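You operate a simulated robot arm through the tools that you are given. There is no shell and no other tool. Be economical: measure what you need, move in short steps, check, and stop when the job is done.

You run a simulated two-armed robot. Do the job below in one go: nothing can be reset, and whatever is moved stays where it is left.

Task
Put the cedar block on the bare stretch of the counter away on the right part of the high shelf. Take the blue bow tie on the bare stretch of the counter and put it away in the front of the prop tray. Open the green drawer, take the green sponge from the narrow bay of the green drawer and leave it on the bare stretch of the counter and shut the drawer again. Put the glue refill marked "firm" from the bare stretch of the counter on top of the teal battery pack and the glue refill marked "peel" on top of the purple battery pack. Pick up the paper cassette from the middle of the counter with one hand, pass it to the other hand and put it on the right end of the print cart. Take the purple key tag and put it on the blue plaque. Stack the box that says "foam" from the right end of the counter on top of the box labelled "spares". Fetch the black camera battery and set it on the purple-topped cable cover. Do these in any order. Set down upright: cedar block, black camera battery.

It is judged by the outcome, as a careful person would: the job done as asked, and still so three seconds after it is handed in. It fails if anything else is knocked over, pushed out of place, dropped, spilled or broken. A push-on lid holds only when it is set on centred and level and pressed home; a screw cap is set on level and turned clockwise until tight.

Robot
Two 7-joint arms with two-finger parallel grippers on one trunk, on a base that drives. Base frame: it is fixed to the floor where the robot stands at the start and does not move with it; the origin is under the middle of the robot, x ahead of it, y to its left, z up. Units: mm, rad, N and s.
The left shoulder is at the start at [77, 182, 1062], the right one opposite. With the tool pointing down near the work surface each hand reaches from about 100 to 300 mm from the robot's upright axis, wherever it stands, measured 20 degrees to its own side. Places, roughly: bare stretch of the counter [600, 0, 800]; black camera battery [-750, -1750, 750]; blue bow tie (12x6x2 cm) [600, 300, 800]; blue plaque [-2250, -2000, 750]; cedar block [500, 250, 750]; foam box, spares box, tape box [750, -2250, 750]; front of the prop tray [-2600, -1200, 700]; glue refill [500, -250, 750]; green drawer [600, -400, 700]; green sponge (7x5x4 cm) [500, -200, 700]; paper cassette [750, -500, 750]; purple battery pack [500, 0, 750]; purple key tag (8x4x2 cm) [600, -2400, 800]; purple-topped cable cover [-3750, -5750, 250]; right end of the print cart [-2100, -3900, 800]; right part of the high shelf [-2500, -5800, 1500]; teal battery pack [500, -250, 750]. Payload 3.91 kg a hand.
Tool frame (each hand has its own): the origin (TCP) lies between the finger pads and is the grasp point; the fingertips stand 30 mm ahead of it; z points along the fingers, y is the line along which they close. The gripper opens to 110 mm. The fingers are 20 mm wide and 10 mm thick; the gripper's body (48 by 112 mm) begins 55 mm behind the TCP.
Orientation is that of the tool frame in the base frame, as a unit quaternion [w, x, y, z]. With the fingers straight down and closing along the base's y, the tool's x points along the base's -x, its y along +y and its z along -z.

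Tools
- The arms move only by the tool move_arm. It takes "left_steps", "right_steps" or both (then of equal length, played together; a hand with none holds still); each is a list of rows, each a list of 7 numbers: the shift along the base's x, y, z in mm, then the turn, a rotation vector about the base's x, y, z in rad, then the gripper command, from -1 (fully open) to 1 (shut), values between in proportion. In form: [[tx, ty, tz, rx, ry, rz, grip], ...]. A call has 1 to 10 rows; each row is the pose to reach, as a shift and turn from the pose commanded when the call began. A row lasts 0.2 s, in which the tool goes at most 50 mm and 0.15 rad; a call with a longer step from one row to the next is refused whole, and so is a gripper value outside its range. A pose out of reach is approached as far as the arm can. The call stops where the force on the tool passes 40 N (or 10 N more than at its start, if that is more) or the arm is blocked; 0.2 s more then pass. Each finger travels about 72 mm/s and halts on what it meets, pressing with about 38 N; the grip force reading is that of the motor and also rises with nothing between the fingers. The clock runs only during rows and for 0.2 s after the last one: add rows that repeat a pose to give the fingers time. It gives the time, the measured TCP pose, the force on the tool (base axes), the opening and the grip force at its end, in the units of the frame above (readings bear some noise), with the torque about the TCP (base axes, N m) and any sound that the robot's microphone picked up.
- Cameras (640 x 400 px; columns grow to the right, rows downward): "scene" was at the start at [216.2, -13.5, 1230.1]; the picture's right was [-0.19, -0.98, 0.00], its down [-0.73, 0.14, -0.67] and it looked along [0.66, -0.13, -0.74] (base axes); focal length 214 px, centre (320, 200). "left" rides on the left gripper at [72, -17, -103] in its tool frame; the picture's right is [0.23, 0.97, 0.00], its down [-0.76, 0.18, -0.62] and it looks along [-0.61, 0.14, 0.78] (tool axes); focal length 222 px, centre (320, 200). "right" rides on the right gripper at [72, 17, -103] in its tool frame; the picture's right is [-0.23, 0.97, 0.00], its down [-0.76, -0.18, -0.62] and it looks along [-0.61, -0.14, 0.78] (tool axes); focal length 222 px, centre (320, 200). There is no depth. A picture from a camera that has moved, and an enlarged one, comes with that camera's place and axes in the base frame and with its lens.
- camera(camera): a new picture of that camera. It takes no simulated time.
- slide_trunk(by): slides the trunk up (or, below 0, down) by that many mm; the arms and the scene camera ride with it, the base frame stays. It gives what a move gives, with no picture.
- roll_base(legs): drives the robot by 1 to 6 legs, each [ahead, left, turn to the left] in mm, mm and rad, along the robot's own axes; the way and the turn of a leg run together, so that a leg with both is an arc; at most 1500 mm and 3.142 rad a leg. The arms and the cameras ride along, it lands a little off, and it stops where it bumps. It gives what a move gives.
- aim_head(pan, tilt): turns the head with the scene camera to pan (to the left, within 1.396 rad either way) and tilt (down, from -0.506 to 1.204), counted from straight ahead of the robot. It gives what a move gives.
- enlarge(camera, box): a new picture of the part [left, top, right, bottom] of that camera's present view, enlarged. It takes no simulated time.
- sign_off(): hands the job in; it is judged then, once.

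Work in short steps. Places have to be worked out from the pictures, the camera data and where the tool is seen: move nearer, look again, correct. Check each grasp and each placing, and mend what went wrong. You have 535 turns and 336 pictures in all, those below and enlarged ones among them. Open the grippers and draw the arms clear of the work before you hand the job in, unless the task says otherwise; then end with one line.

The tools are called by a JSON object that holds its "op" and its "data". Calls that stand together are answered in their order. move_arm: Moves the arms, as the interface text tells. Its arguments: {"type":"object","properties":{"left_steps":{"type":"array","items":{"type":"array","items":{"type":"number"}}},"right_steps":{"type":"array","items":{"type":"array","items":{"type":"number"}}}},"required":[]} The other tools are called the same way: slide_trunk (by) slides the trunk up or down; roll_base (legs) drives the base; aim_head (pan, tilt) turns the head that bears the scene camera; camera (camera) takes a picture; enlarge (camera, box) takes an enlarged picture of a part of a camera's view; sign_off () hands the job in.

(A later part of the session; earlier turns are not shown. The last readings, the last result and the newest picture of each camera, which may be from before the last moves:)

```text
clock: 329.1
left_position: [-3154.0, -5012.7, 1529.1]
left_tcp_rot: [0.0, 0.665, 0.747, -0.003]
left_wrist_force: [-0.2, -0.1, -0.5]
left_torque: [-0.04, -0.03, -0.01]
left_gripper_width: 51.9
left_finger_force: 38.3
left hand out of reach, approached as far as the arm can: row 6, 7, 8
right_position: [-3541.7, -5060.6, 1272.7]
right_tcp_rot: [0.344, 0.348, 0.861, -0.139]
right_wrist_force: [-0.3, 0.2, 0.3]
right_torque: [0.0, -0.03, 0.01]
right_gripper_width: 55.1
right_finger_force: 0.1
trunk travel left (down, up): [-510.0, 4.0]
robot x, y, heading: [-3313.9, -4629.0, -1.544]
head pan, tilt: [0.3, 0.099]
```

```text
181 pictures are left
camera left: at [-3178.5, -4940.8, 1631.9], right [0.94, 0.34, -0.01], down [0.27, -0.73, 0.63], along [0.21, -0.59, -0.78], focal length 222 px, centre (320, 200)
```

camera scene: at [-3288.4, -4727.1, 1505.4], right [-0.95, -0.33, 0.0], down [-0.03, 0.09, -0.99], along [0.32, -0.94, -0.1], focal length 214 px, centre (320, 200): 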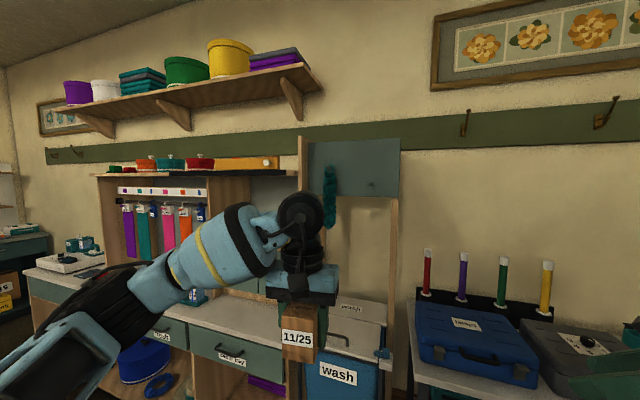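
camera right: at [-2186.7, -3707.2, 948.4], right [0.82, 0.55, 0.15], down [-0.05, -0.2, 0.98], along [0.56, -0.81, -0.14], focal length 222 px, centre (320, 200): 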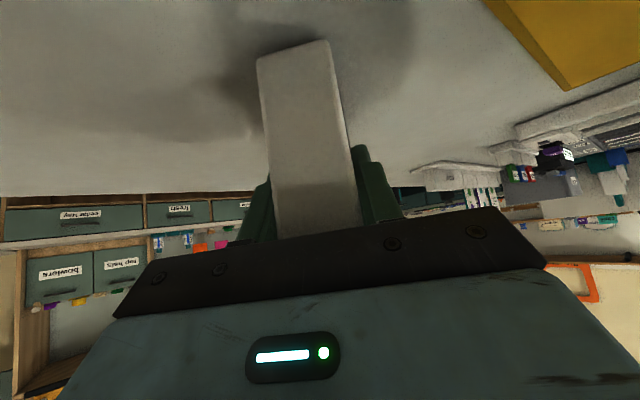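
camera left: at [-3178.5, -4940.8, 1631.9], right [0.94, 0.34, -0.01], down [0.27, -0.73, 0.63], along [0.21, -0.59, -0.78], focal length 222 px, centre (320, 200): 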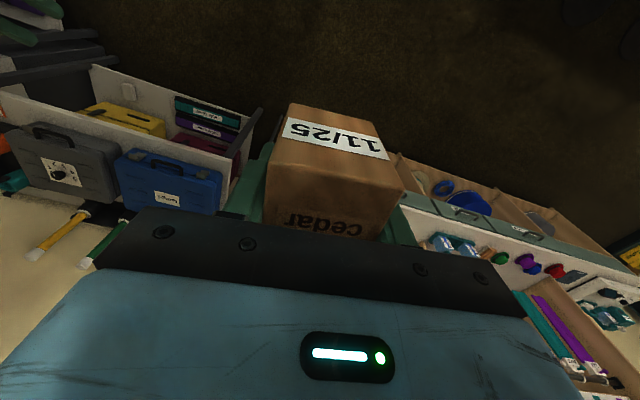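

With the tool straight down the hand tops out at z≈1529, too low for the ≈1555 shelf. I'll regrasp with a pitched tool later; first I move nearer to view the shelf top with the wrist camera.

{"op": "roll_base", "data": {"legs": [[0, 480, -0.03], [200, 0, 0]]}}

{"op": "camera", "data": {"camera": "left"}}

{"op": "aim_head", "data": {"pan": 0.2, "tilt": 0.3}}

{"op": "camera", "data": {"camera": "scene"}}

```text
clock: 335.0
left_position: [-2674.9, -5202.9, 1529.3]
left_tcp_rot: [0.001, 0.67, 0.742, -0.005]
left_wrist_force: [-0.1, 0.1, -1.1]
left_torque: [-0.01, -0.01, 0.03]
left_gripper_width: 51.7
left_finger_force: 38.1
right_position: [-3064.8, -5246.3, 1273.6]
right_tcp_rot: [0.343, 0.355, 0.858, -0.142]
right_wrist_force: [-0.1, 0.8, 0.1]
right_torque: [0.01, -0.01, -0.03]
right_gripper_width: 54.8
right_finger_force: 0.1
trunk travel left (down, up): [-510.0, 4.0]
robot x, y, heading: [-2837.0, -4816.0, -1.556]
head pan, tilt: [0.3, 0.099]
```

```text
180 pictures are left
camera left: at [-2698.2, -5131.5, 1632.0], right [0.95, 0.33, -0.01], down [0.26, -0.74, 0.63], along [0.2, -0.59, -0.78], focal length 222 px, centre (320, 200)
```

left: 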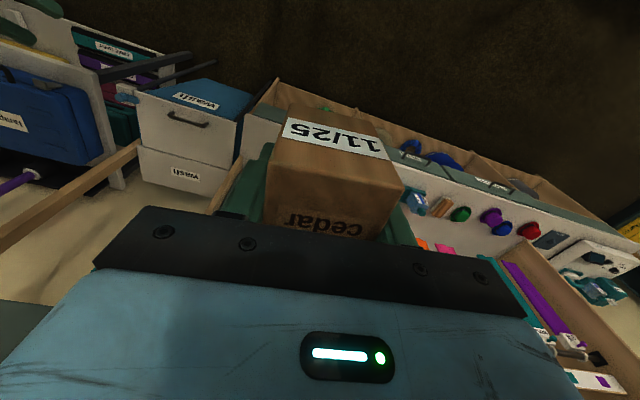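

```text
clock: 335.7
left_position: [-2674.2, -5206.6, 1528.9]
left_tcp_rot: [0.0, 0.67, 0.742, -0.003]
left_wrist_force: [-0.9, 0.3, -1.5]
left_torque: [-0.02, -0.03, -0.04]
left_gripper_width: 51.5
left_finger_force: 37.9
right_position: [-3064.0, -5249.1, 1271.7]
right_tcp_rot: [0.341, 0.355, 0.859, -0.141]
right_wrist_force: [-0.3, 0.2, 0.2]
right_torque: [0.01, -0.02, -0.01]
right_gripper_width: 54.8
right_finger_force: 0.1
trunk travel left (down, up): [-510.0, 4.0]
robot x, y, heading: [-2836.3, -4815.8, -1.556]
head pan, tilt: [0.201, 0.3]
```

```text
179 pictures are left
camera scene: at [-2815.5, -4921.0, 1486.7], right [-0.98, -0.21, 0.0], down [-0.06, 0.29, -0.96], along [0.21, -0.93, -0.3], focal length 214 px, centre (320, 200)
```

scene: 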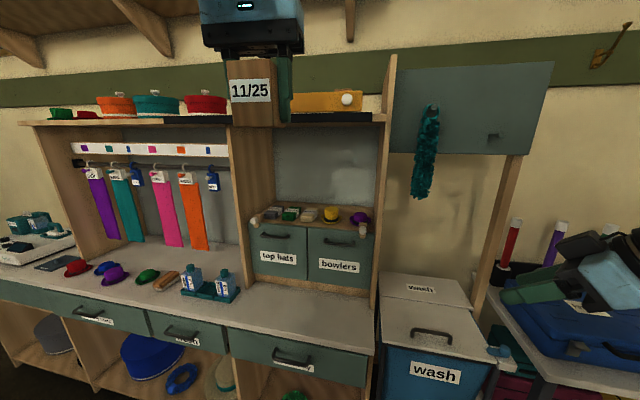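

I need an overhead look at the shelf. I raise the empty right hand (pitched ~45°), whose camera then looks forward over the shelf.

{"op": "move_arm", "data": {"right_steps": [[0, 0, 45, 0, 0, 0, 0], [0, 0, 90, 0, 0, 0, 0], [0, 0, 135, 0, 0, 0, 0], [0, 0, 180, 0, 0, 0, 0], [0, 0, 225, 0, 0, 0, 0], [0, 0, 270, 0, 0, 0, 0], [0, 0, 315, 0, 0, 0, 0], [0, 0, 360, 0, 0, 0, 0]]}}

{"op": "camera", "data": {"camera": "right"}}

```text
clock: 337.5
left_position: [-2674.3, -5200.3, 1530.3]
left_tcp_rot: [0.002, 0.67, 0.742, -0.005]
left_wrist_force: [-0.1, 0.6, -1.3]
left_torque: [-0.04, 0.01, 0.03]
left_gripper_width: 51.9
left_finger_force: 38.0
right_position: [-3054.9, -5212.7, 1603.1]
right_tcp_rot: [0.342, 0.356, 0.858, -0.143]
right_wrist_force: [-0.2, -0.2, 1.1]
right_torque: [-0.02, -0.04, 0.01]
right_gripper_width: 55.1
right_finger_force: 0.0
right hand out of reach, approached as far as the arm can: row 7, 8
trunk travel left (down, up): [-510.0, 4.0]
robot x, y, heading: [-2836.7, -4812.9, -1.558]
head pan, tilt: [0.201, 0.3]
```

```text
178 pictures are left
camera right: at [-3130.0, -5113.9, 1628.7], right [0.81, 0.57, 0.16], down [-0.04, -0.21, 0.98], along [0.59, -0.79, -0.15], focal length 222 px, centre (320, 200)
```

right: 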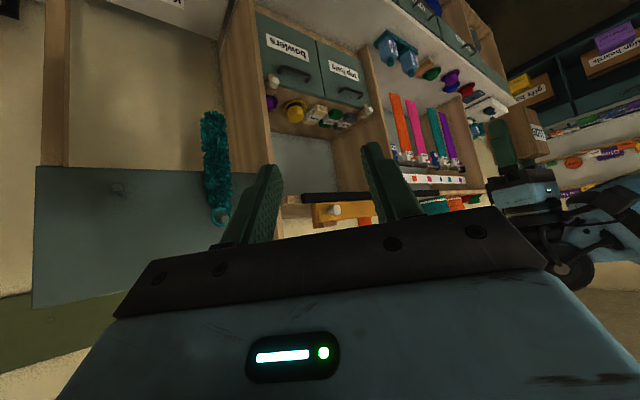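

I move the robot left 300 and ahead 180 so that camera looks over the shelf's right part.

{"op": "roll_base", "data": {"legs": [[0, 300, 0], [180, 0, 0]]}}

{"op": "enlarge", "data": {"camera": "right", "box": [120, 0, 520, 250]}}

```text
clock: 341.8
left_position: [-2378.3, -5370.1, 1530.5]
left_tcp_rot: [0.002, 0.669, 0.743, -0.005]
left_wrist_force: [-0.1, 0.2, -0.5]
left_torque: [-0.03, 0.01, 0.01]
left_gripper_width: 51.2
left_finger_force: 37.6
right_position: [-2756.7, -5382.4, 1602.9]
right_tcp_rot: [0.343, 0.355, 0.858, -0.142]
right_wrist_force: [-0.4, -0.3, -0.1]
right_torque: [-0.02, -0.02, -0.05]
right_gripper_width: 55.2
right_finger_force: 0.0
trunk travel left (down, up): [-510.0, 4.0]
robot x, y, heading: [-2539.4, -4980.5, -1.553]
head pan, tilt: [0.201, 0.3]
```

```text
1.60 times, centred on (320, 125) of right
camera zoom: at [-2832.6, -5283.1, 1628.6], right [0.8, 0.57, 0.16], down [-0.04, -0.21, 0.98], along [0.59, -0.79, -0.15], focal length 355 px, centre (320, 320)
```

zoom: 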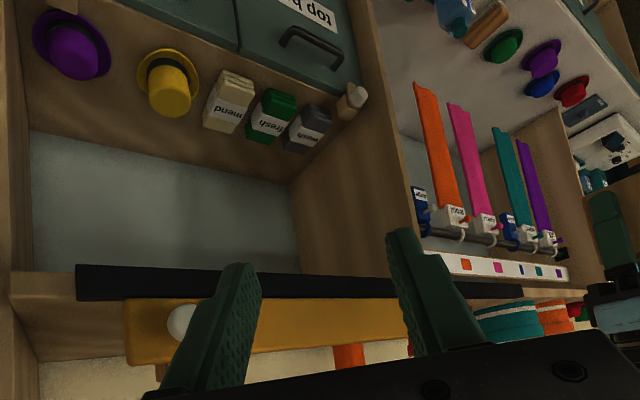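

The view is still nearly edge-on. I pull the right hand closer in to gain height, then look again.

{"op": "move_arm", "data": {"right_steps": [[0, 40, 20, 0, 0, 0, 0], [0, 80, 40, 0, 0, 0, 0], [0, 110, 70, 0, 0, 0, 0], [0, 130, 105, 0, 0, 0, 0], [0, 140, 140, 0, 0, 0, 0], [0, 140, 160, 0, 0, 0, 0]]}}

{"op": "enlarge", "data": {"camera": "right", "box": [120, 0, 520, 250]}}

```text
clock: 343.2
left_position: [-2376.9, -5374.1, 1529.0]
left_tcp_rot: [-0.001, 0.67, 0.742, -0.004]
left_wrist_force: [0.4, -0.7, -0.8]
left_torque: [0.0, -0.02, 0.03]
left_gripper_width: 51.2
left_finger_force: 38.1
right_position: [-2779.7, -5230.8, 1695.1]
right_tcp_rot: [0.343, 0.355, 0.858, -0.14]
right_wrist_force: [0.4, -0.6, 0.1]
right_torque: [0.0, 0.0, 0.0]
right_gripper_width: 55.0
right_finger_force: 0.0
right hand out of reach, approached as far as the arm can: row 4, 5, 6
trunk travel left (down, up): [-510.0, 4.0]
robot x, y, heading: [-2539.0, -4980.8, -1.554]
head pan, tilt: [0.201, 0.3]
```

```text
1.60 times, centred on (320, 125) of right
camera zoom: at [-2855.3, -5131.9, 1720.4], right [0.81, 0.57, 0.16], down [-0.04, -0.21, 0.98], along [0.59, -0.79, -0.15], focal length 355 px, centre (320, 320)
```

zoom: 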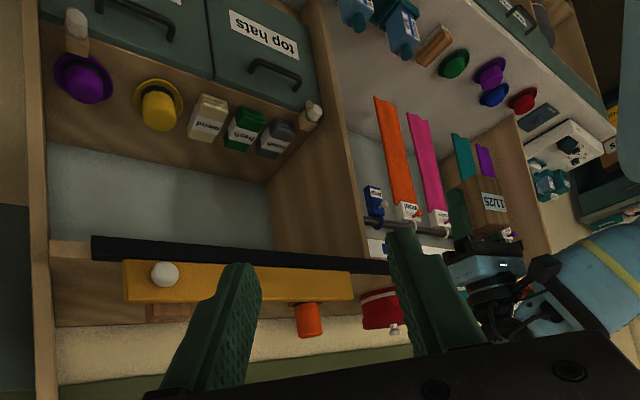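

{"op": "enlarge", "data": {"camera": "right", "box": [130, 140, 300, 240]}}

```text
3.76 times, centred on (215, 190) of right
camera zoom: at [-2855.3, -5131.9, 1720.4], right [0.81, 0.57, 0.16], down [-0.04, -0.21, 0.98], along [0.59, -0.79, -0.15], focal length 836 px, centre (715, 238)
```

zoom: 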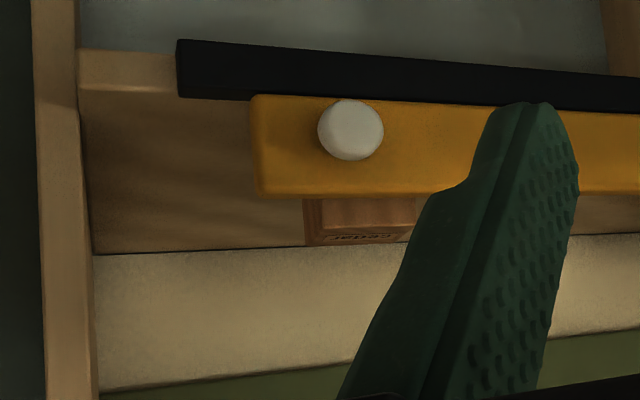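

There's a gap at the shelf's right end beside a yellow bar and another cedar block at the back. Plan: set my cedar down on the hutch counter, regrasp it with a 45°-pitched tool, then place it. I lower both hands and re-aim the head.

{"op": "move_arm", "data": {"left_steps": [[0, 20, -45, 0, 0, 0, 0.4], [0, 20, -90, 0, 0, 0, 0.4], [0, 20, -135, 0, 0, 0, 0.4], [0, 20, -180, 0, 0, 0, 0.4], [0, 20, -225, 0, 0, 0, 0.4], [0, 20, -270, 0, 0, 0, 0.4], [0, 20, -315, 0, 0, 0, 0.4], [0, 20, -360, 0, 0, 0, 0.4], [0, 20, -400, 0, 0, 0, 0.4]], "right_steps": [[0, 0, -45, 0, 0, 0, 0], [0, 0, -90, 0, 0, 0, 0], [0, -20, -135, 0, 0, 0, 0], [0, -40, -180, 0, 0, 0, 0], [0, -60, -225, 0, 0, 0, 0], [0, -80, -270, 0, 0, 0, 0], [0, -80, -315, 0, 0, 0, 0], [0, -80, -360, 0, 0, 0, 0], [0, -80, -405, 0, 0, 0, 0]]}}

{"op": "aim_head", "data": {"pan": 0.2, "tilt": 0.7}}

{"op": "camera", "data": {"camera": "scene"}}

```text
clock: 345.2
left_position: [-2375.7, -5355.0, 1129.0]
left_tcp_rot: [0.0, 0.67, 0.743, -0.004]
left_wrist_force: [-0.7, -0.4, -0.9]
left_torque: [0.0, 0.01, -0.03]
left_gripper_width: 51.5
left_finger_force: 38.3
right_position: [-2782.0, -5310.2, 1292.8]
right_tcp_rot: [0.342, 0.356, 0.858, -0.142]
right_wrist_force: [-0.1, 0.0, 0.5]
right_torque: [-0.01, 0.0, 0.02]
right_gripper_width: 54.9
right_finger_force: 0.1
trunk travel left (down, up): [-510.0, 4.0]
robot x, y, heading: [-2541.8, -4980.9, -1.563]
head pan, tilt: [0.201, 0.3]
```

```text
clock: 346.1
left_position: [-2375.8, -5353.8, 1127.7]
left_tcp_rot: [0.0, 0.669, 0.743, -0.003]
left_wrist_force: [0.1, 0.5, -0.7]
left_torque: [0.02, 0.01, 0.01]
left_gripper_width: 51.5
left_finger_force: 37.8
right_position: [-2780.7, -5308.8, 1292.5]
right_tcp_rot: [0.343, 0.355, 0.858, -0.141]
right_wrist_force: [-0.5, 0.4, 0.5]
right_torque: [0.03, 0.0, 0.02]
right_gripper_width: 55.2
right_finger_force: 0.0
trunk travel left (down, up): [-510.0, 4.0]
robot x, y, heading: [-2537.4, -4981.0, -1.556]
head pan, tilt: [0.201, 0.7]
```

```text
174 pictures are left
camera scene: at [-2520.5, -5080.6, 1450.7], right [-0.98, -0.21, 0.0], down [-0.14, 0.63, -0.77], along [0.16, -0.75, -0.64], focal length 214 px, centre (320, 200)
```

scene: 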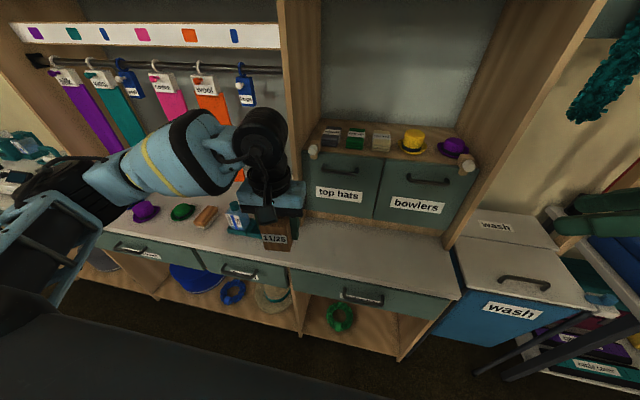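

The counter's right front area is free (≈(−2620,−5560)). I move the base so the left hand can set the block there.

{"op": "roll_base", "data": {"legs": [[0, -240, -0.014], [150, 0, 0]]}}

{"op": "move_arm", "data": {"left_steps": [[0, -20, -45, 0, 0, 0, 0.4], [0, -35, -90, 0, 0, 0, 0.4], [0, -45, -135, 0, 0, 0, 0.4], [0, -50, -180, 0, 0, 0, 0.4], [0, -50, -225, 0, 0, 0, 0.4], [0, -50, -265, 0, 0, 0, 0.4]]}}

{"op": "camera", "data": {"camera": "left"}}

{"op": "camera", "data": {"camera": "scene"}}

```text
clock: 349.7
left_position: [-2617.4, -5511.5, 1128.8]
left_tcp_rot: [0.0, 0.677, 0.736, -0.005]
left_wrist_force: [-0.1, -0.5, -0.6]
left_torque: [0.02, -0.01, -0.01]
left_gripper_width: 51.5
left_finger_force: 38.4
right_position: [-3021.8, -5460.6, 1293.1]
right_tcp_rot: [0.341, 0.363, 0.855, -0.145]
right_wrist_force: [1.4, 0.5, -0.7]
right_torque: [0.0, 0.03, 0.01]
right_gripper_width: 55.0
right_finger_force: 0.1
trunk travel left (down, up): [-510.0, 4.0]
robot x, y, heading: [-2772.5, -5142.3, -1.572]
head pan, tilt: [0.201, 0.7]
```

```text
clock: 351.1
left_position: [-2617.9, -5566.0, 863.9]
left_tcp_rot: [0.0, 0.677, 0.736, -0.003]
left_wrist_force: [0.2, 0.2, -0.6]
left_torque: [-0.01, 0.03, 0.02]
left_gripper_width: 51.6
left_finger_force: 38.0
right_position: [-3021.4, -5462.1, 1292.7]
right_tcp_rot: [0.341, 0.362, 0.855, -0.144]
right_wrist_force: [0.4, -0.7, -0.3]
right_torque: [-0.03, -0.01, 0.02]
right_gripper_width: 55.3
right_finger_force: 0.1
trunk travel left (down, up): [-510.0, 4.0]
robot x, y, heading: [-2774.9, -5139.5, -1.572]
head pan, tilt: [0.201, 0.7]
```

```text
173 pictures are left
camera left: at [-2641.5, -5493.4, 967.2], right [0.95, 0.31, -0.01], down [0.24, -0.74, 0.63], along [0.19, -0.6, -0.78], focal length 222 px, centre (320, 200)
```

left: 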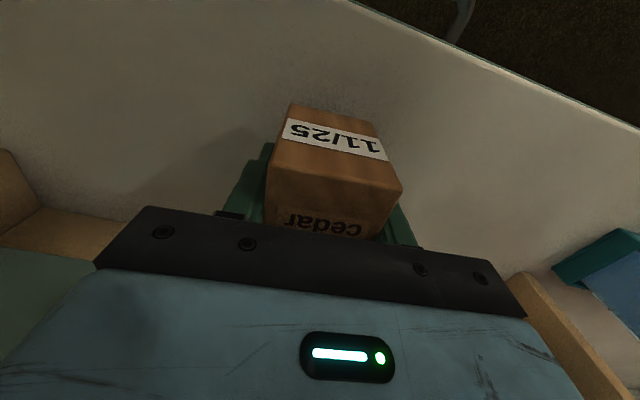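

```text
172 pictures are left
camera scene: at [-2756.8, -5236.9, 1450.6], right [-0.98, -0.2, 0.0], down [-0.13, 0.63, -0.76], along [0.15, -0.75, -0.64], focal length 214 px, centre (320, 200)
```

scene: 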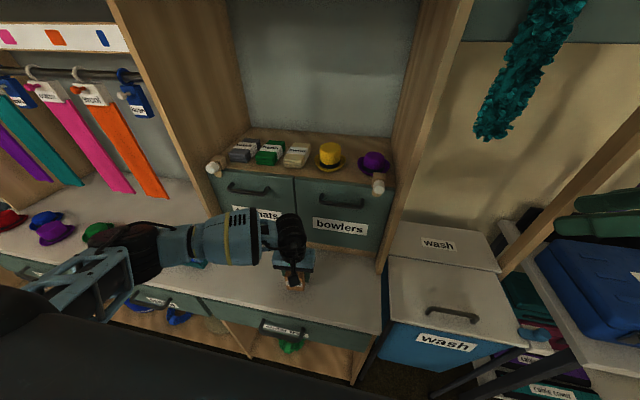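

Counter edge is at y≈−5471. I shift 30 mm toward the edge and lower slowly to set the block down.

{"op": "move_arm", "data": {"left_steps": [[0, 15, -30, 0, 0, 0, 0.4], [0, 30, -60, 0, 0, 0, 0.4], [0, 30, -80, 0, 0, 0, 0.4], [0, 30, -88, 0, 0, 0, 0.4], [0, 30, -94, 0, 0, 0, 0.4], [0, 30, -100, 0, 0, 0, 0.4], [0, 30, -105, 0, 0, 0, 0.4], [0, 30, -110, 0, 0, 0, 0.4], [0, 30, -115, 0, 0, 0, 0.4]]}}

```text
clock: 351.7
left_position: [-2620.0, -5547.1, 830.0]
left_tcp_rot: [0.009, 0.675, 0.737, -0.013]
left_wrist_force: [6.4, 12.1, 35.3]
left_torque: [0.9, -1.16, 0.13]
left_gripper_width: 51.3
left_finger_force: 38.3
right_position: [-3020.9, -5458.7, 1293.3]
right_tcp_rot: [0.342, 0.362, 0.855, -0.146]
right_wrist_force: [0.3, 0.0, 0.1]
right_torque: [0.0, 0.02, 0.04]
right_gripper_width: 55.0
right_finger_force: 0.0
trunk travel left (down, up): [-510.0, 4.0]
robot x, y, heading: [-2773.2, -5136.8, -1.572]
head pan, tilt: [0.201, 0.7]
stopped in row 2 (left hand): the force on the tool passed its limit at 116 N (the readings are from after the stop); the commanded pose is now the measured one
```

The counter was higher than thought (≈793); the block is down. I ease off, open and lift clear.

{"op": "move_arm", "data": {"left_steps": [[0, 0, 2, 0, 0, 0, 0.3], [0, 0, 2, 0, 0, 0, 0], [0, 0, 2, 0, 0, 0, -0.4], [0, 0, 2, 0, 0, 0, -0.6], [0, 0, 40, 0, 0, 0, -0.6], [0, 0, 85, 0, 0, 0, -0.6], [0, 30, 125, 0, 0, 0, -0.6], [0, 70, 145, 0, 0, 0, -0.6]]}}

{"op": "camera", "data": {"camera": "left"}}

{"op": "enlarge", "data": {"camera": "scene", "box": [220, 200, 400, 360]}}

```text
clock: 353.5
left_position: [-2622.0, -5474.6, 969.4]
left_tcp_rot: [0.007, 0.675, 0.737, -0.011]
left_wrist_force: [-1.1, -1.0, 0.0]
left_torque: [0.0, 0.01, -0.01]
left_gripper_width: 87.9
left_finger_force: 0.1
right_position: [-3022.5, -5460.1, 1291.9]
right_tcp_rot: [0.341, 0.362, 0.856, -0.144]
right_wrist_force: [-0.5, 0.2, -0.2]
right_torque: [-0.01, -0.01, -0.02]
right_gripper_width: 55.0
right_finger_force: 0.1
trunk travel left (down, up): [-510.0, 4.0]
robot x, y, heading: [-2774.4, -5139.9, -1.571]
head pan, tilt: [0.201, 0.7]
```

```text
171 pictures are left
camera left: at [-2644.6, -5401.7, 1070.0], right [0.95, 0.31, -0.01], down [0.25, -0.73, 0.64], along [0.19, -0.61, -0.77], focal length 222 px, centre (320, 200)
```

left: 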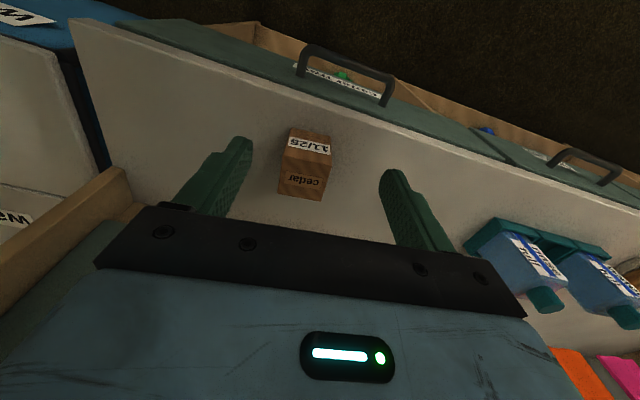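

```text
2.50 times, centred on (310, 280) of scene
camera zoom: at [-2757.0, -5235.8, 1450.7], right [-0.98, -0.2, 0.0], down [-0.13, 0.63, -0.77], along [0.15, -0.75, -0.64], focal length 536 px, centre (345, 0)
```

zoom: 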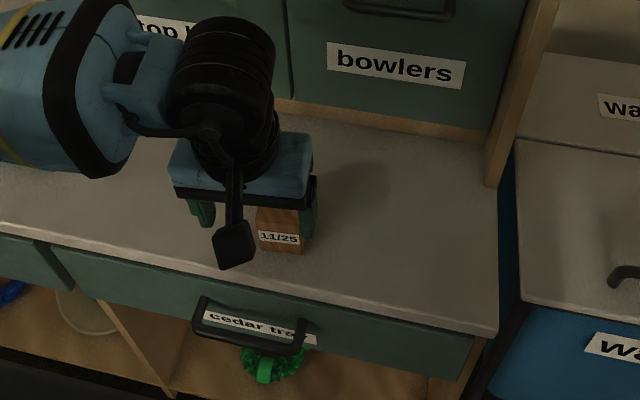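

The block stands on the counter. I pitch the left hand 45° forward for the regrasp.

{"op": "move_arm", "data": {"left_steps": [[0, 5, 0, -0.13, -0.011, 0, -0.6], [0, 10, 0, -0.26, -0.023, 0, -0.6], [0, 10, 0, -0.39, -0.034, 0, -0.6], [0, 10, 0, -0.52, -0.046, 0, -0.6], [0, 10, 0, -0.65, -0.057, 0, -0.6], [0, 10, 0, -0.782, -0.069, 0, -0.6], [0, 10, 0, -0.782, -0.069, 0, -0.6]]}}

{"op": "camera", "data": {"camera": "left"}}

```text
clock: 355.1
left_position: [-2618.3, -5466.6, 970.5]
left_tcp_rot: [0.288, 0.622, 0.676, -0.27]
left_wrist_force: [0.3, 0.9, -0.3]
left_torque: [-0.02, -0.02, -0.01]
left_gripper_width: 88.0
left_finger_force: 0.1
right_position: [-3021.3, -5462.2, 1293.0]
right_tcp_rot: [0.341, 0.362, 0.855, -0.144]
right_wrist_force: [0.0, 0.8, -0.3]
right_torque: [0.01, -0.02, 0.02]
right_gripper_width: 54.9
right_finger_force: 0.1
trunk travel left (down, up): [-510.0, 4.0]
robot x, y, heading: [-2773.4, -5140.8, -1.572]
head pan, tilt: [0.201, 0.7]
```

```text
169 pictures are left
camera left: at [-2646.5, -5342.4, 988.8], right [0.96, 0.23, -0.17], down [0.19, -0.06, 0.98], along [0.22, -0.97, -0.1], focal length 222 px, centre (320, 200)
```

left: 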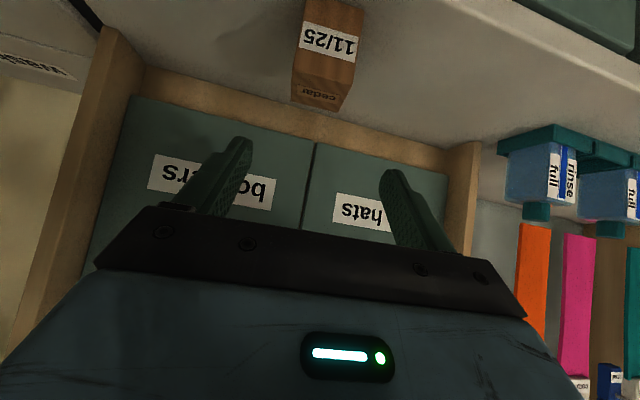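

Works well. I come down to the pre-grasp, then advance diagonally to the block and close.

{"op": "move_arm", "data": {"left_steps": [[-3, -2, -35, 0, 0, 0, -0.6], [-3, -2, -71, 0, 0, 0, -0.6], [-3, -20, -89, 0, 0, 0, -0.6], [-3, -38, -107, 0, 0, 0, -0.6], [-3, -56, -125, 0, 0, 0, -0.6], [-3, -73, -142, 0, 0, 0, -0.6], [-3, -73, -142, 0, 0, 0, -0.6]]}}

{"op": "camera", "data": {"camera": "left"}}

{"op": "enlarge", "data": {"camera": "scene", "box": [220, 200, 400, 360]}}

```text
clock: 356.7
left_position: [-2633.4, -5542.8, 834.4]
left_tcp_rot: [0.289, 0.622, 0.677, -0.266]
left_wrist_force: [-0.6, 0.3, -0.2]
left_torque: [0.0, 0.0, -0.01]
left_gripper_width: 88.1
left_finger_force: 0.1
left hand out of reach, approached as far as the arm can: row 4, 5, 6, 7
right_position: [-3022.7, -5461.8, 1292.7]
right_tcp_rot: [0.342, 0.362, 0.855, -0.145]
right_wrist_force: [-0.1, -0.2, -0.4]
right_torque: [0.05, -0.03, 0.0]
right_gripper_width: 55.3
right_finger_force: 0.1
trunk travel left (down, up): [-510.0, 4.0]
robot x, y, heading: [-2774.2, -5142.1, -1.571]
head pan, tilt: [0.201, 0.7]
```

```text
168 pictures are left
camera left: at [-2660.0, -5419.5, 852.8], right [0.96, 0.24, -0.16], down [0.18, -0.06, 0.98], along [0.23, -0.97, -0.1], focal length 222 px, centre (320, 200)
```

left: 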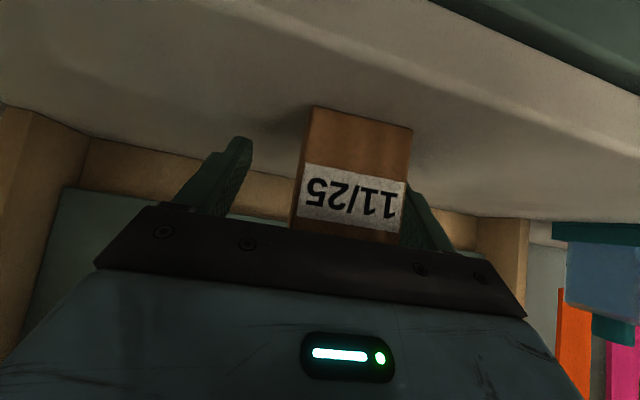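

```text
2.50 times, centred on (310, 280) of scene
camera zoom: at [-2756.7, -5236.4, 1450.7], right [-0.98, -0.2, 0.0], down [-0.13, 0.63, -0.77], along [0.15, -0.75, -0.64], focal length 536 px, centre (345, 0)
```

zoom: 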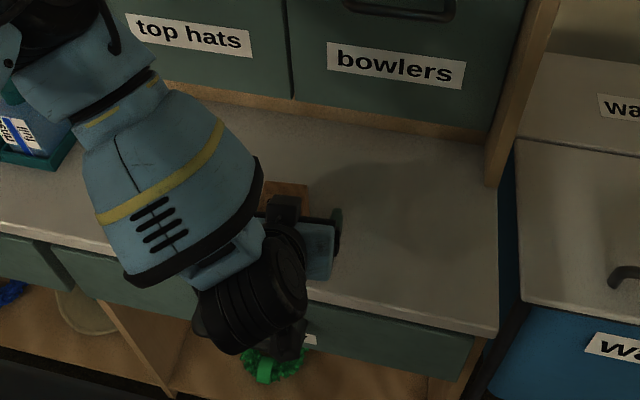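

The block is between the fingers but off-centre; I nudge +12 mm in x and close.

{"op": "move_arm", "data": {"left_steps": [[12, 0, 0, 0, 0, 0, -0.6], [12, 0, 0, 0, 0, 0, -0.2], [12, 0, 0, 0, 0, 0, 0.1], [12, 0, 0, 0, 0, 0, 0.4], [12, 0, 0, 0, 0, 0, 0.4], [12, 0, 0, 0, 0, 0, 0.4]]}}

{"op": "camera", "data": {"camera": "left"}}

```text
clock: 358.1
left_position: [-2627.7, -5543.3, 839.3]
left_tcp_rot: [0.289, 0.622, 0.678, -0.266]
left_wrist_force: [-0.9, -0.1, 0.9]
left_torque: [-0.01, -0.01, -0.01]
left_gripper_width: 51.5
left_finger_force: 37.9
left hand out of reach, approached as far as the arm can: row 1, 2, 3, 4, 5, 6
right_position: [-3020.9, -5461.4, 1293.3]
right_tcp_rot: [0.341, 0.361, 0.856, -0.144]
right_wrist_force: [-0.1, 0.5, 0.0]
right_torque: [0.0, 0.02, -0.05]
right_gripper_width: 55.1
right_finger_force: 0.1
trunk travel left (down, up): [-510.0, 4.0]
robot x, y, heading: [-2772.2, -5138.8, -1.576]
head pan, tilt: [0.201, 0.7]
```

```text
166 pictures are left
camera left: at [-2656.5, -5420.5, 858.7], right [0.96, 0.24, -0.16], down [0.18, -0.06, 0.98], along [0.23, -0.97, -0.1], focal length 222 px, centre (320, 200)
```

left: 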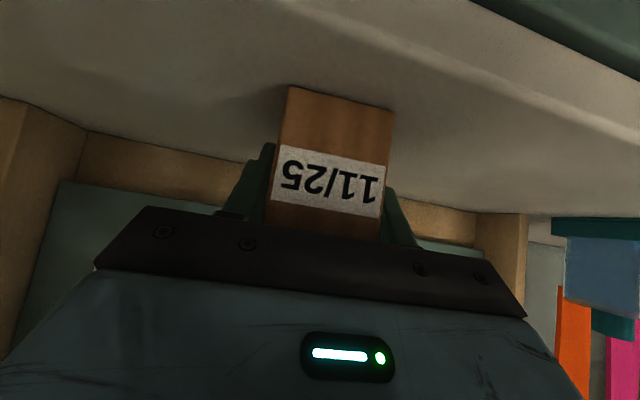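

Regrasped (51.5 mm). I lift it up and draw back, then raise toward shelf height.

{"op": "move_arm", "data": {"left_steps": [[0, 0, 30, 0, 0, 0, 0.4], [0, 15, 70, 0, 0, 0, 0.4], [0, 30, 115, 0, 0, 0, 0.4], [0, 45, 160, 0, 0, 0, 0.4], [0, 60, 205, 0, 0, 0, 0.4], [0, 75, 250, 0, 0, 0, 0.4], [0, 75, 295, 0, 0, 0, 0.4], [0, 75, 340, 0, 0, 0, 0.4], [0, 75, 385, 0, 0, 0, 0.4], [0, 75, 430, 0, 0, 0, 0.4]]}}

{"op": "move_arm", "data": {"left_steps": [[0, 0, 45, 0, 0, 0, 0.4], [0, 0, 90, 0, 0, 0, 0.4], [0, 0, 135, 0, 0, 0, 0.4], [0, 0, 180, 0, 0, 0, 0.4], [0, 0, 225, 0, 0, 0, 0.4], [0, 0, 270, 0, 0, 0, 0.4], [0, 0, 315, 0, 0, 0, 0.4], [0, 0, 350, 0, 0, 0, 0.4]]}}

{"op": "camera", "data": {"camera": "left"}}

```text
clock: 360.3
left_position: [-2627.3, -5469.8, 1267.3]
left_tcp_rot: [0.288, 0.622, 0.677, -0.267]
left_wrist_force: [0.8, 0.5, -0.9]
left_torque: [0.0, 0.02, 0.0]
left_gripper_width: 51.4
left_finger_force: 38.1
left hand out of reach, approached as far as the arm can: row 5, 6, 7, 8, 9
right_position: [-3019.8, -5461.5, 1292.3]
right_tcp_rot: [0.341, 0.362, 0.855, -0.145]
right_wrist_force: [0.6, 0.4, 1.1]
right_torque: [-0.01, 0.01, 0.03]
right_gripper_width: 55.0
right_finger_force: 0.0
trunk travel left (down, up): [-510.0, 4.0]
robot x, y, heading: [-2772.9, -5140.0, -1.574]
head pan, tilt: [0.201, 0.7]
```

```text
clock: 362.1
left_position: [-2631.2, -5464.7, 1622.6]
left_tcp_rot: [0.289, 0.624, 0.675, -0.269]
left_wrist_force: [-0.3, -0.2, -1.7]
left_torque: [-0.02, -0.01, -0.03]
left_gripper_width: 51.8
left_finger_force: 37.8
right_position: [-3022.9, -5459.6, 1292.4]
right_tcp_rot: [0.342, 0.361, 0.855, -0.144]
right_wrist_force: [0.8, 0.9, -0.6]
right_torque: [-0.03, 0.0, 0.02]
right_gripper_width: 55.1
right_finger_force: 0.0
trunk travel left (down, up): [-510.0, 4.0]
robot x, y, heading: [-2774.2, -5137.7, -1.576]
head pan, tilt: [0.201, 0.7]
```

```text
165 pictures are left
camera left: at [-2658.0, -5341.4, 1639.5], right [0.96, 0.23, -0.17], down [0.19, -0.06, 0.98], along [0.22, -0.97, -0.1], focal length 222 px, centre (320, 200)
```

left: 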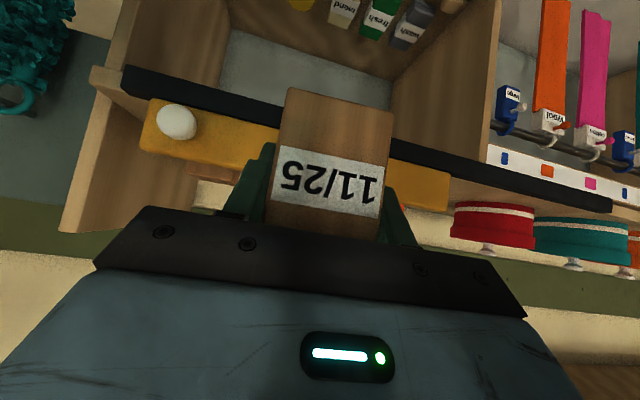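

Great — with this pitch the hand reaches z≈1620 easily. I raise to ≈1690 and move forward 100 mm to look behind the yellow bar.

{"op": "move_arm", "data": {"left_steps": [[0, 0, 35, 0, 0, 0, 0.4], [0, 0, 68, 0, 0, 0, 0.4], [0, -35, 68, 0, 0, 0, 0.4], [0, -70, 68, 0, 0, 0, 0.4], [0, -100, 68, 0, 0, 0, 0.4], [0, -100, 68, 0, 0, 0, 0.4]]}}

{"op": "camera", "data": {"camera": "left"}}

```text
clock: 363.5
left_position: [-2611.0, -5573.8, 1688.1]
left_tcp_rot: [0.28, 0.615, 0.685, -0.271]
left_wrist_force: [-0.4, 0.4, -0.5]
left_torque: [-0.03, 0.01, 0.0]
left_gripper_width: 51.4
left_finger_force: 37.5
right_position: [-3021.7, -5460.8, 1292.3]
right_tcp_rot: [0.34, 0.363, 0.855, -0.144]
right_wrist_force: [0.2, 0.4, 0.0]
right_torque: [-0.01, 0.02, -0.02]
right_gripper_width: 54.8
right_finger_force: 0.0
trunk travel left (down, up): [-510.0, 4.0]
robot x, y, heading: [-2775.6, -5142.5, -1.574]
head pan, tilt: [0.201, 0.7]
```

```text
164 pictures are left
camera left: at [-2640.0, -5450.7, 1707.6], right [0.95, 0.25, -0.19], down [0.21, -0.06, 0.98], along [0.23, -0.97, -0.11], focal length 222 px, centre (320, 200)
```

left: 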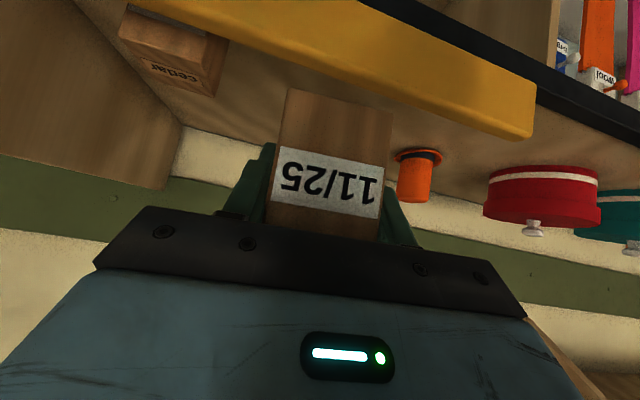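

Now I see it clearly: behind the thin yellow bar there's another cedar block (x≈−2740), an orange hat (x≈−2372), and free shelf between. I go over the bar to about (−2590,−5715).

{"op": "move_arm", "data": {"left_steps": [[8, -35, -8, -0.001, -0.008, -0.003, 0.4], [16, -70, -16, -0.002, -0.016, -0.006, 0.4], [21, -105, -24, -0.004, -0.026, -0.01, 0.4], [21, -140, -32, -0.004, -0.026, -0.01, 0.4], [21, -140, -32, -0.004, -0.026, -0.01, 0.4]]}}

{"op": "camera", "data": {"camera": "left"}}

```text
clock: 364.7
left_position: [-2597.8, -5667.7, 1634.5]
left_tcp_rot: [0.298, 0.63, 0.668, -0.263]
left_wrist_force: [-0.2, -0.4, -1.0]
left_torque: [0.02, 0.04, 0.0]
left_gripper_width: 51.8
left_finger_force: 38.2
left hand out of reach, approached as far as the arm can: row 1, 2, 3, 4, 5
right_position: [-3020.9, -5462.1, 1293.5]
right_tcp_rot: [0.341, 0.363, 0.855, -0.144]
right_wrist_force: [-1.3, -0.1, 0.0]
right_torque: [-0.01, -0.02, 0.03]
right_gripper_width: 55.0
right_finger_force: 0.1
trunk travel left (down, up): [-510.0, 4.0]
robot x, y, heading: [-2773.5, -5140.8, -1.571]
head pan, tilt: [0.201, 0.7]
```

```text
163 pictures are left
camera left: at [-2623.5, -5544.1, 1651.2], right [0.96, 0.22, -0.14], down [0.16, -0.06, 0.99], along [0.21, -0.97, -0.09], focal length 222 px, centre (320, 200)
```

left: 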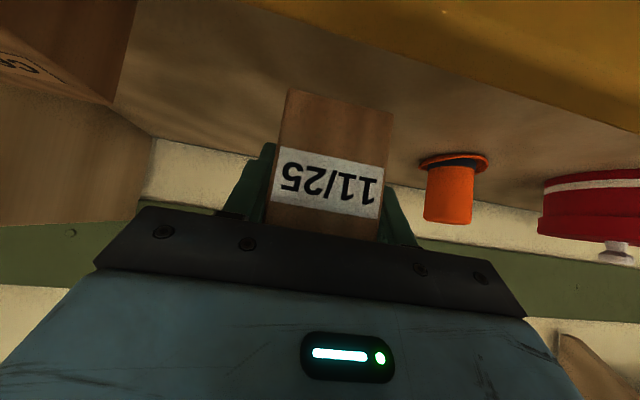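

The arm is at its limit; I nudge the base ahead 30 mm.

{"op": "move_arm", "data": {"left_steps": [[0, 0, 12, 0, 0, 0, 0.4], [0, 0, 12, 0, 0, 0, 0.4]]}}

{"op": "roll_base", "data": {"legs": [[30, 0, 0]]}}

{"op": "camera", "data": {"camera": "left"}}

```text
clock: 365.3
left_position: [-2595.8, -5667.4, 1635.6]
left_tcp_rot: [0.297, 0.63, 0.668, -0.263]
left_wrist_force: [0.2, 0.3, -0.5]
left_torque: [0.01, 0.0, 0.01]
left_gripper_width: 51.6
left_finger_force: 37.7
left hand out of reach, approached as far as the arm can: row 1, 2
right_position: [-3021.2, -5461.9, 1291.5]
right_tcp_rot: [0.342, 0.362, 0.855, -0.144]
right_wrist_force: [0.1, 0.5, 0.9]
right_torque: [-0.03, 0.0, 0.01]
right_gripper_width: 55.4
right_finger_force: 0.1
trunk travel left (down, up): [-510.0, 4.0]
robot x, y, heading: [-2774.2, -5138.3, -1.575]
head pan, tilt: [0.201, 0.7]
```

```text
clock: 366.1
left_position: [-2595.4, -5686.0, 1640.5]
left_tcp_rot: [0.3, 0.626, 0.668, -0.266]
left_wrist_force: [-0.5, 2.0, 0.7]
left_torque: [-0.01, -0.01, 0.02]
left_gripper_width: 51.5
left_finger_force: 38.1
right_position: [-3019.8, -5486.0, 1293.8]
right_tcp_rot: [0.342, 0.36, 0.855, -0.146]
right_wrist_force: [-0.9, 0.2, 0.2]
right_torque: [-0.02, 0.0, -0.07]
right_gripper_width: 55.3
right_finger_force: 0.0
trunk travel left (down, up): [-510.0, 4.0]
robot x, y, heading: [-2775.6, -5172.5, -1.574]
head pan, tilt: [0.201, 0.7]
```

```text
162 pictures are left
camera left: at [-2621.7, -5563.9, 1655.8], right [0.96, 0.22, -0.15], down [0.16, -0.05, 0.99], along [0.21, -0.97, -0.08], focal length 222 px, centre (320, 200)
```

left: 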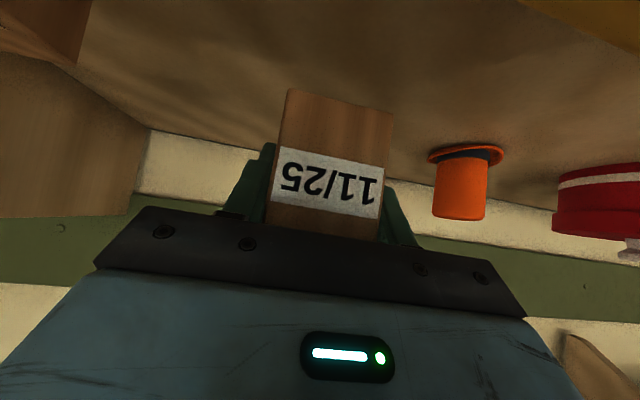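

The block is now behind the bar. I descend in small steps, watching the force.

{"op": "move_arm", "data": {"left_steps": [[0, -3, -8, 0, 0, 0, 0.4], [0, -6, -16, 0, 0, 0, 0.4], [0, -6, -24, 0, 0, 0, 0.4], [0, -6, -30, 0, 0, 0, 0.4], [0, -6, -36, 0, 0, 0, 0.4]]}}

{"op": "camera", "data": {"camera": "left"}}

```text
clock: 367.3
left_position: [-2595.4, -5699.4, 1600.3]
left_tcp_rot: [0.297, 0.629, 0.669, -0.264]
left_wrist_force: [0.2, -0.7, -0.9]
left_torque: [0.03, 0.02, -0.01]
left_gripper_width: 51.4
left_finger_force: 38.0
right_position: [-3021.7, -5491.3, 1292.4]
right_tcp_rot: [0.342, 0.361, 0.855, -0.144]
right_wrist_force: [0.1, -0.6, -0.1]
right_torque: [-0.03, -0.01, -0.04]
right_gripper_width: 54.7
right_finger_force: 0.0
trunk travel left (down, up): [-510.0, 4.0]
robot x, y, heading: [-2775.0, -5168.2, -1.567]
head pan, tilt: [0.201, 0.7]
```

```text
161 pictures are left
camera left: at [-2622.1, -5576.7, 1617.8], right [0.96, 0.22, -0.15], down [0.16, -0.06, 0.99], along [0.21, -0.97, -0.09], focal length 222 px, centre (320, 200)
```

left: 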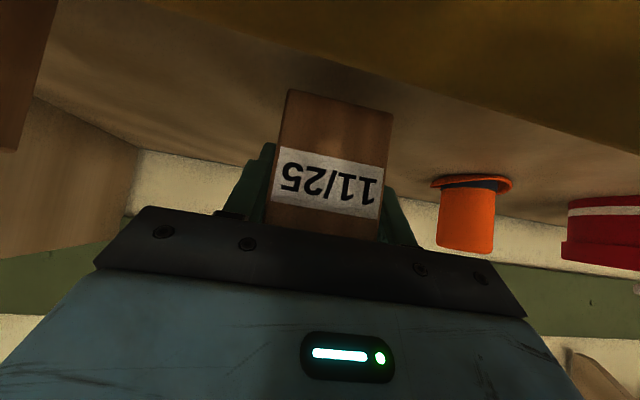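

The wrist camera might touch the bar, so I shift back 33 mm (block still behind the bar) and continue down gently.

{"op": "move_arm", "data": {"left_steps": [[0, 17, 0, 0, 0, 0, 0.4], [0, 33, 0, 0, 0, 0, 0.4], [0, 33, -5, 0, 0, 0, 0.4], [0, 33, -9, 0, 0, 0, 0.4], [0, 33, -12, 0, 0, 0, 0.4]]}}

```text
clock: 368.5
left_position: [-2594.4, -5668.6, 1588.2]
left_tcp_rot: [0.298, 0.628, 0.669, -0.264]
left_wrist_force: [0.7, 0.2, -0.3]
left_torque: [-0.02, 0.01, 0.02]
left_gripper_width: 51.6
left_finger_force: 37.4
right_position: [-3021.1, -5490.9, 1292.2]
right_tcp_rot: [0.341, 0.362, 0.855, -0.145]
right_wrist_force: [-0.1, 0.2, -0.2]
right_torque: [0.03, 0.01, 0.01]
right_gripper_width: 55.1
right_finger_force: 0.0
trunk travel left (down, up): [-510.0, 4.0]
robot x, y, heading: [-2774.0, -5169.6, -1.575]
head pan, tilt: [0.201, 0.7]
```

{"op": "move_arm", "data": {"left_steps": [[0, 0, -3, 0, 0, 0, 0.4], [0, 0, -6, 0, 0, 0, 0.4], [0, 0, -9, 0, 0, 0, 0.4], [0, 0, -12, 0, 0, 0, 0.4]]}}

{"op": "camera", "data": {"camera": "left"}}

```text
clock: 369.5
left_position: [-2594.5, -5668.1, 1579.4]
left_tcp_rot: [0.299, 0.627, 0.668, -0.267]
left_wrist_force: [-0.1, -5.1, 13.9]
left_torque: [0.2, 0.41, 0.13]
left_gripper_width: 51.6
left_finger_force: 37.8
right_position: [-3021.6, -5490.6, 1293.2]
right_tcp_rot: [0.342, 0.361, 0.855, -0.145]
right_wrist_force: [0.1, -0.1, 0.0]
right_torque: [0.02, 0.01, 0.0]
right_gripper_width: 54.9
right_finger_force: 0.0
trunk travel left (down, up): [-510.0, 4.0]
robot x, y, heading: [-2773.2, -5169.2, -1.568]
head pan, tilt: [0.201, 0.7]
```

```text
160 pictures are left
camera left: at [-2621.7, -5544.1, 1595.4], right [0.96, 0.22, -0.15], down [0.16, -0.05, 0.99], along [0.21, -0.97, -0.08], focal length 222 px, centre (320, 200)
```

left: 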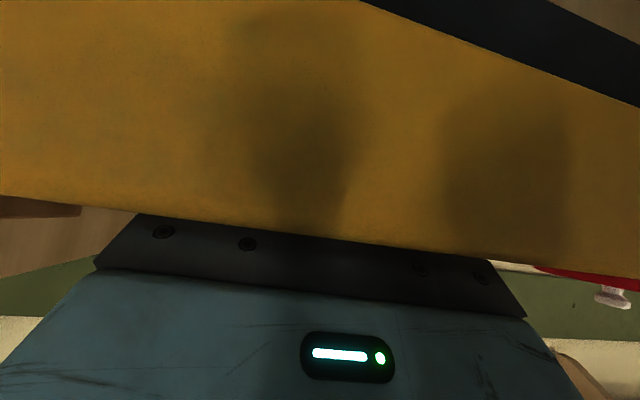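

Contact (14 N) at TCP z≈1579, consistent with the shelf at ≈1533. I check from the head camera.

{"op": "aim_head", "data": {"pan": 0.45, "tilt": -0.2}}

{"op": "camera", "data": {"camera": "scene"}}

```text
clock: 370.7
left_position: [-2594.7, -5666.7, 1579.2]
left_tcp_rot: [0.298, 0.628, 0.668, -0.265]
left_wrist_force: [0.9, -5.2, 29.6]
left_torque: [0.58, 0.76, 0.09]
left_gripper_width: 51.8
left_finger_force: 38.5
right_position: [-3022.4, -5489.4, 1292.2]
right_tcp_rot: [0.342, 0.362, 0.855, -0.145]
right_wrist_force: [0.1, 0.3, 0.2]
right_torque: [-0.03, 0.01, 0.0]
right_gripper_width: 55.0
right_finger_force: 0.0
trunk travel left (down, up): [-510.0, 4.0]
robot x, y, heading: [-2770.7, -5168.7, -1.574]
head pan, tilt: [0.45, -0.201]
```

```text
159 pictures are left
camera scene: at [-2737.6, -5256.1, 1532.1], right [-0.9, -0.44, 0.0], down [0.09, -0.18, -0.98], along [0.43, -0.88, 0.2], focal length 214 px, centre (320, 200)
```

scene: 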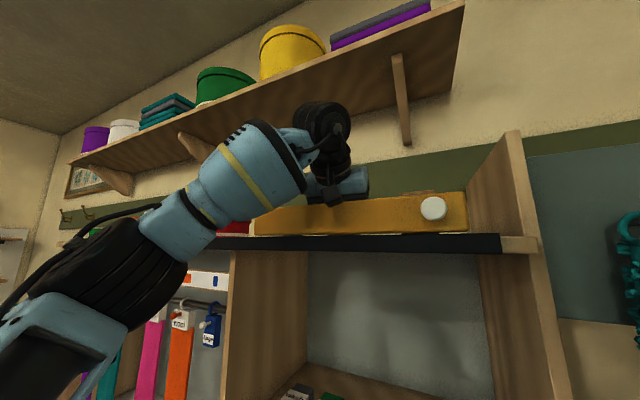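

The torque places the contact at the block's bottom front corner, so it's the block on the shelf. I ease 2 mm, open the fingers, and back out along the tool axis.

{"op": "move_arm", "data": {"left_steps": [[0, 0, 2, 0, 0, 0, 0.2], [0, 0, 2, 0, 0, 0, 0], [0, 0, 2, 0, 0, 0, -0.2], [0, 0, 2, 0, 0, 0, -0.3], [0, 14, 16, 0, 0, 0, -0.3], [0, 28, 32, 0, 0, 0, -0.3], [0, 45, 55, 0, 0, 0, -0.3], [0, 60, 80, 0, 0, 0, -0.3]]}}

{"op": "camera", "data": {"camera": "left"}}

```text
clock: 372.5
left_position: [-2596.5, -5604.6, 1657.1]
left_tcp_rot: [0.298, 0.628, 0.669, -0.264]
left_wrist_force: [0.3, 0.0, -0.2]
left_torque: [0.0, -0.01, 0.03]
left_gripper_width: 71.5
left_finger_force: 0.1
right_position: [-3021.6, -5490.7, 1292.6]
right_tcp_rot: [0.342, 0.362, 0.855, -0.144]
right_wrist_force: [-0.8, 0.0, -0.3]
right_torque: [0.0, 0.0, 0.01]
right_gripper_width: 55.0
right_finger_force: 0.1
trunk travel left (down, up): [-510.0, 4.0]
robot x, y, heading: [-2770.5, -5166.6, -1.578]
head pan, tilt: [0.45, -0.201]
```

```text
158 pictures are left
camera left: at [-2622.9, -5481.9, 1674.7], right [0.96, 0.22, -0.14], down [0.16, -0.05, 0.99], along [0.21, -0.97, -0.09], focal length 222 px, centre (320, 200)
```

left: 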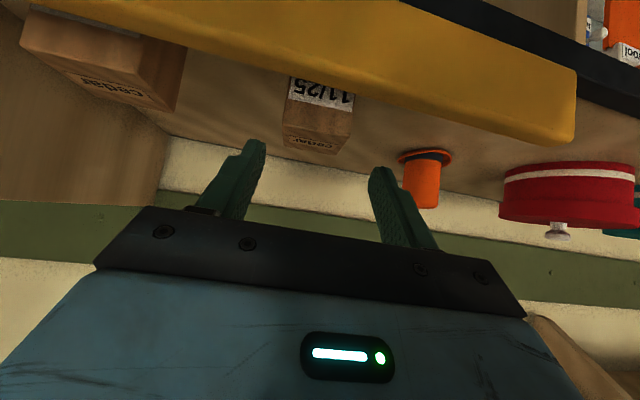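

The cedar block stands upright on the right part of the high shelf. I draw the left hand back and return it to the downward pose while lowering.

{"op": "move_arm", "data": {"left_steps": [[0, 40, 0, 0, 0, 0, -0.3], [0, 80, 0, 0, 0, 0, -0.3], [0, 110, -20, 0.13, 0.011, 0, -0.3], [0, 120, -60, 0.26, 0.023, 0, -0.3], [0, 120, -105, 0.39, 0.034, 0, -0.3], [0, 120, -150, 0.52, 0.046, 0, -0.3], [0, 120, -195, 0.65, 0.057, 0, -0.3], [0, 120, -240, 0.782, 0.069, 0, -0.3], [0, 120, -285, 0.782, 0.069, 0, -0.3]]}}

{"op": "roll_base", "data": {"legs": [[-300, 0, 0]]}}

{"op": "slide_trunk", "data": {"by": -185}}

```text
clock: 374.5
left_position: [-2595.8, -5489.1, 1369.1]
left_tcp_rot: [0.012, 0.685, 0.729, -0.01]
left_wrist_force: [-0.2, -0.2, -0.5]
left_torque: [-0.03, 0.03, -0.01]
left_gripper_width: 71.7
left_finger_force: 0.0
right_position: [-3021.7, -5491.7, 1292.3]
right_tcp_rot: [0.34, 0.361, 0.856, -0.143]
right_wrist_force: [1.1, 0.6, 0.3]
right_torque: [0.02, 0.01, 0.01]
right_gripper_width: 54.8
right_finger_force: 0.2
trunk travel left (down, up): [-510.0, 4.0]
robot x, y, heading: [-2776.5, -5168.8, -1.571]
head pan, tilt: [0.45, -0.201]
```

```text
clock: 376.6
left_position: [-2597.0, -5184.1, 1368.7]
left_tcp_rot: [0.012, 0.687, 0.726, -0.01]
left_wrist_force: [0.0, -0.3, 0.9]
left_torque: [0.0, -0.01, 0.0]
left_gripper_width: 71.5
left_finger_force: 0.1
right_position: [-3021.9, -5184.9, 1291.9]
right_tcp_rot: [0.341, 0.364, 0.855, -0.145]
right_wrist_force: [-0.4, -0.5, -0.1]
right_torque: [-0.04, -0.04, -0.04]
right_gripper_width: 54.8
right_finger_force: 0.1
trunk travel left (down, up): [-510.0, 4.0]
robot x, y, heading: [-2772.9, -4859.3, -1.568]
head pan, tilt: [0.45, -0.201]
```

```text
clock: 378.6
left_position: [-2597.3, -5183.7, 1184.3]
left_tcp_rot: [0.013, 0.686, 0.727, -0.01]
left_wrist_force: [0.4, 0.3, -0.5]
left_torque: [0.03, -0.03, -0.01]
left_gripper_width: 71.6
left_finger_force: 0.1
right_position: [-3023.0, -5188.8, 1104.7]
right_tcp_rot: [0.338, 0.366, 0.856, -0.136]
right_wrist_force: [0.1, 0.2, -0.5]
right_torque: [0.0, -0.02, 0.0]
right_gripper_width: 55.0
right_finger_force: 0.1
trunk travel left (down, up): [-325.0, 189.0]
robot x, y, heading: [-2773.4, -4864.0, -1.571]
head pan, tilt: [0.45, -0.201]
```

While here I look at the cable-cover area (≈(−3750,−5750,250)).

{"op": "aim_head", "data": {"pan": -0.7, "tilt": 0.6}}

{"op": "camera", "data": {"camera": "scene"}}

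```text
clock: 380.0
left_position: [-2595.0, -5189.2, 1179.1]
left_tcp_rot: [0.016, 0.682, 0.731, -0.007]
left_wrist_force: [23.2, -65.2, -77.0]
left_torque: [-0.66, 0.81, -0.88]
left_gripper_width: 71.6
left_finger_force: 0.1
right_position: [-3022.6, -5189.2, 1104.4]
right_tcp_rot: [0.337, 0.367, 0.856, -0.136]
right_wrist_force: [-0.6, -0.4, -0.4]
right_torque: [-0.01, -0.02, -0.04]
right_gripper_width: 54.9
right_finger_force: 0.0
trunk travel left (down, up): [-325.0, 189.0]
robot x, y, heading: [-2769.9, -4864.1, -1.57]
head pan, tilt: [-0.7, 0.6]
```

```text
157 pictures are left
camera scene: at [-2766.8, -5093.8, 1270.0], right [-1.0, -0.07, 0.0], down [-0.03, 0.37, -0.93], along [0.07, -0.93, -0.37], focal length 214 px, centre (320, 200)
```

scene: 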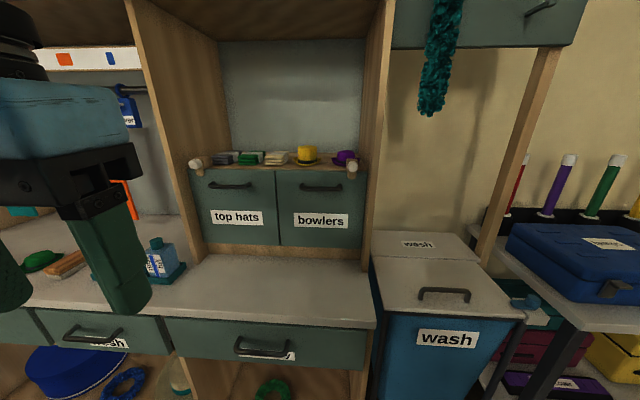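

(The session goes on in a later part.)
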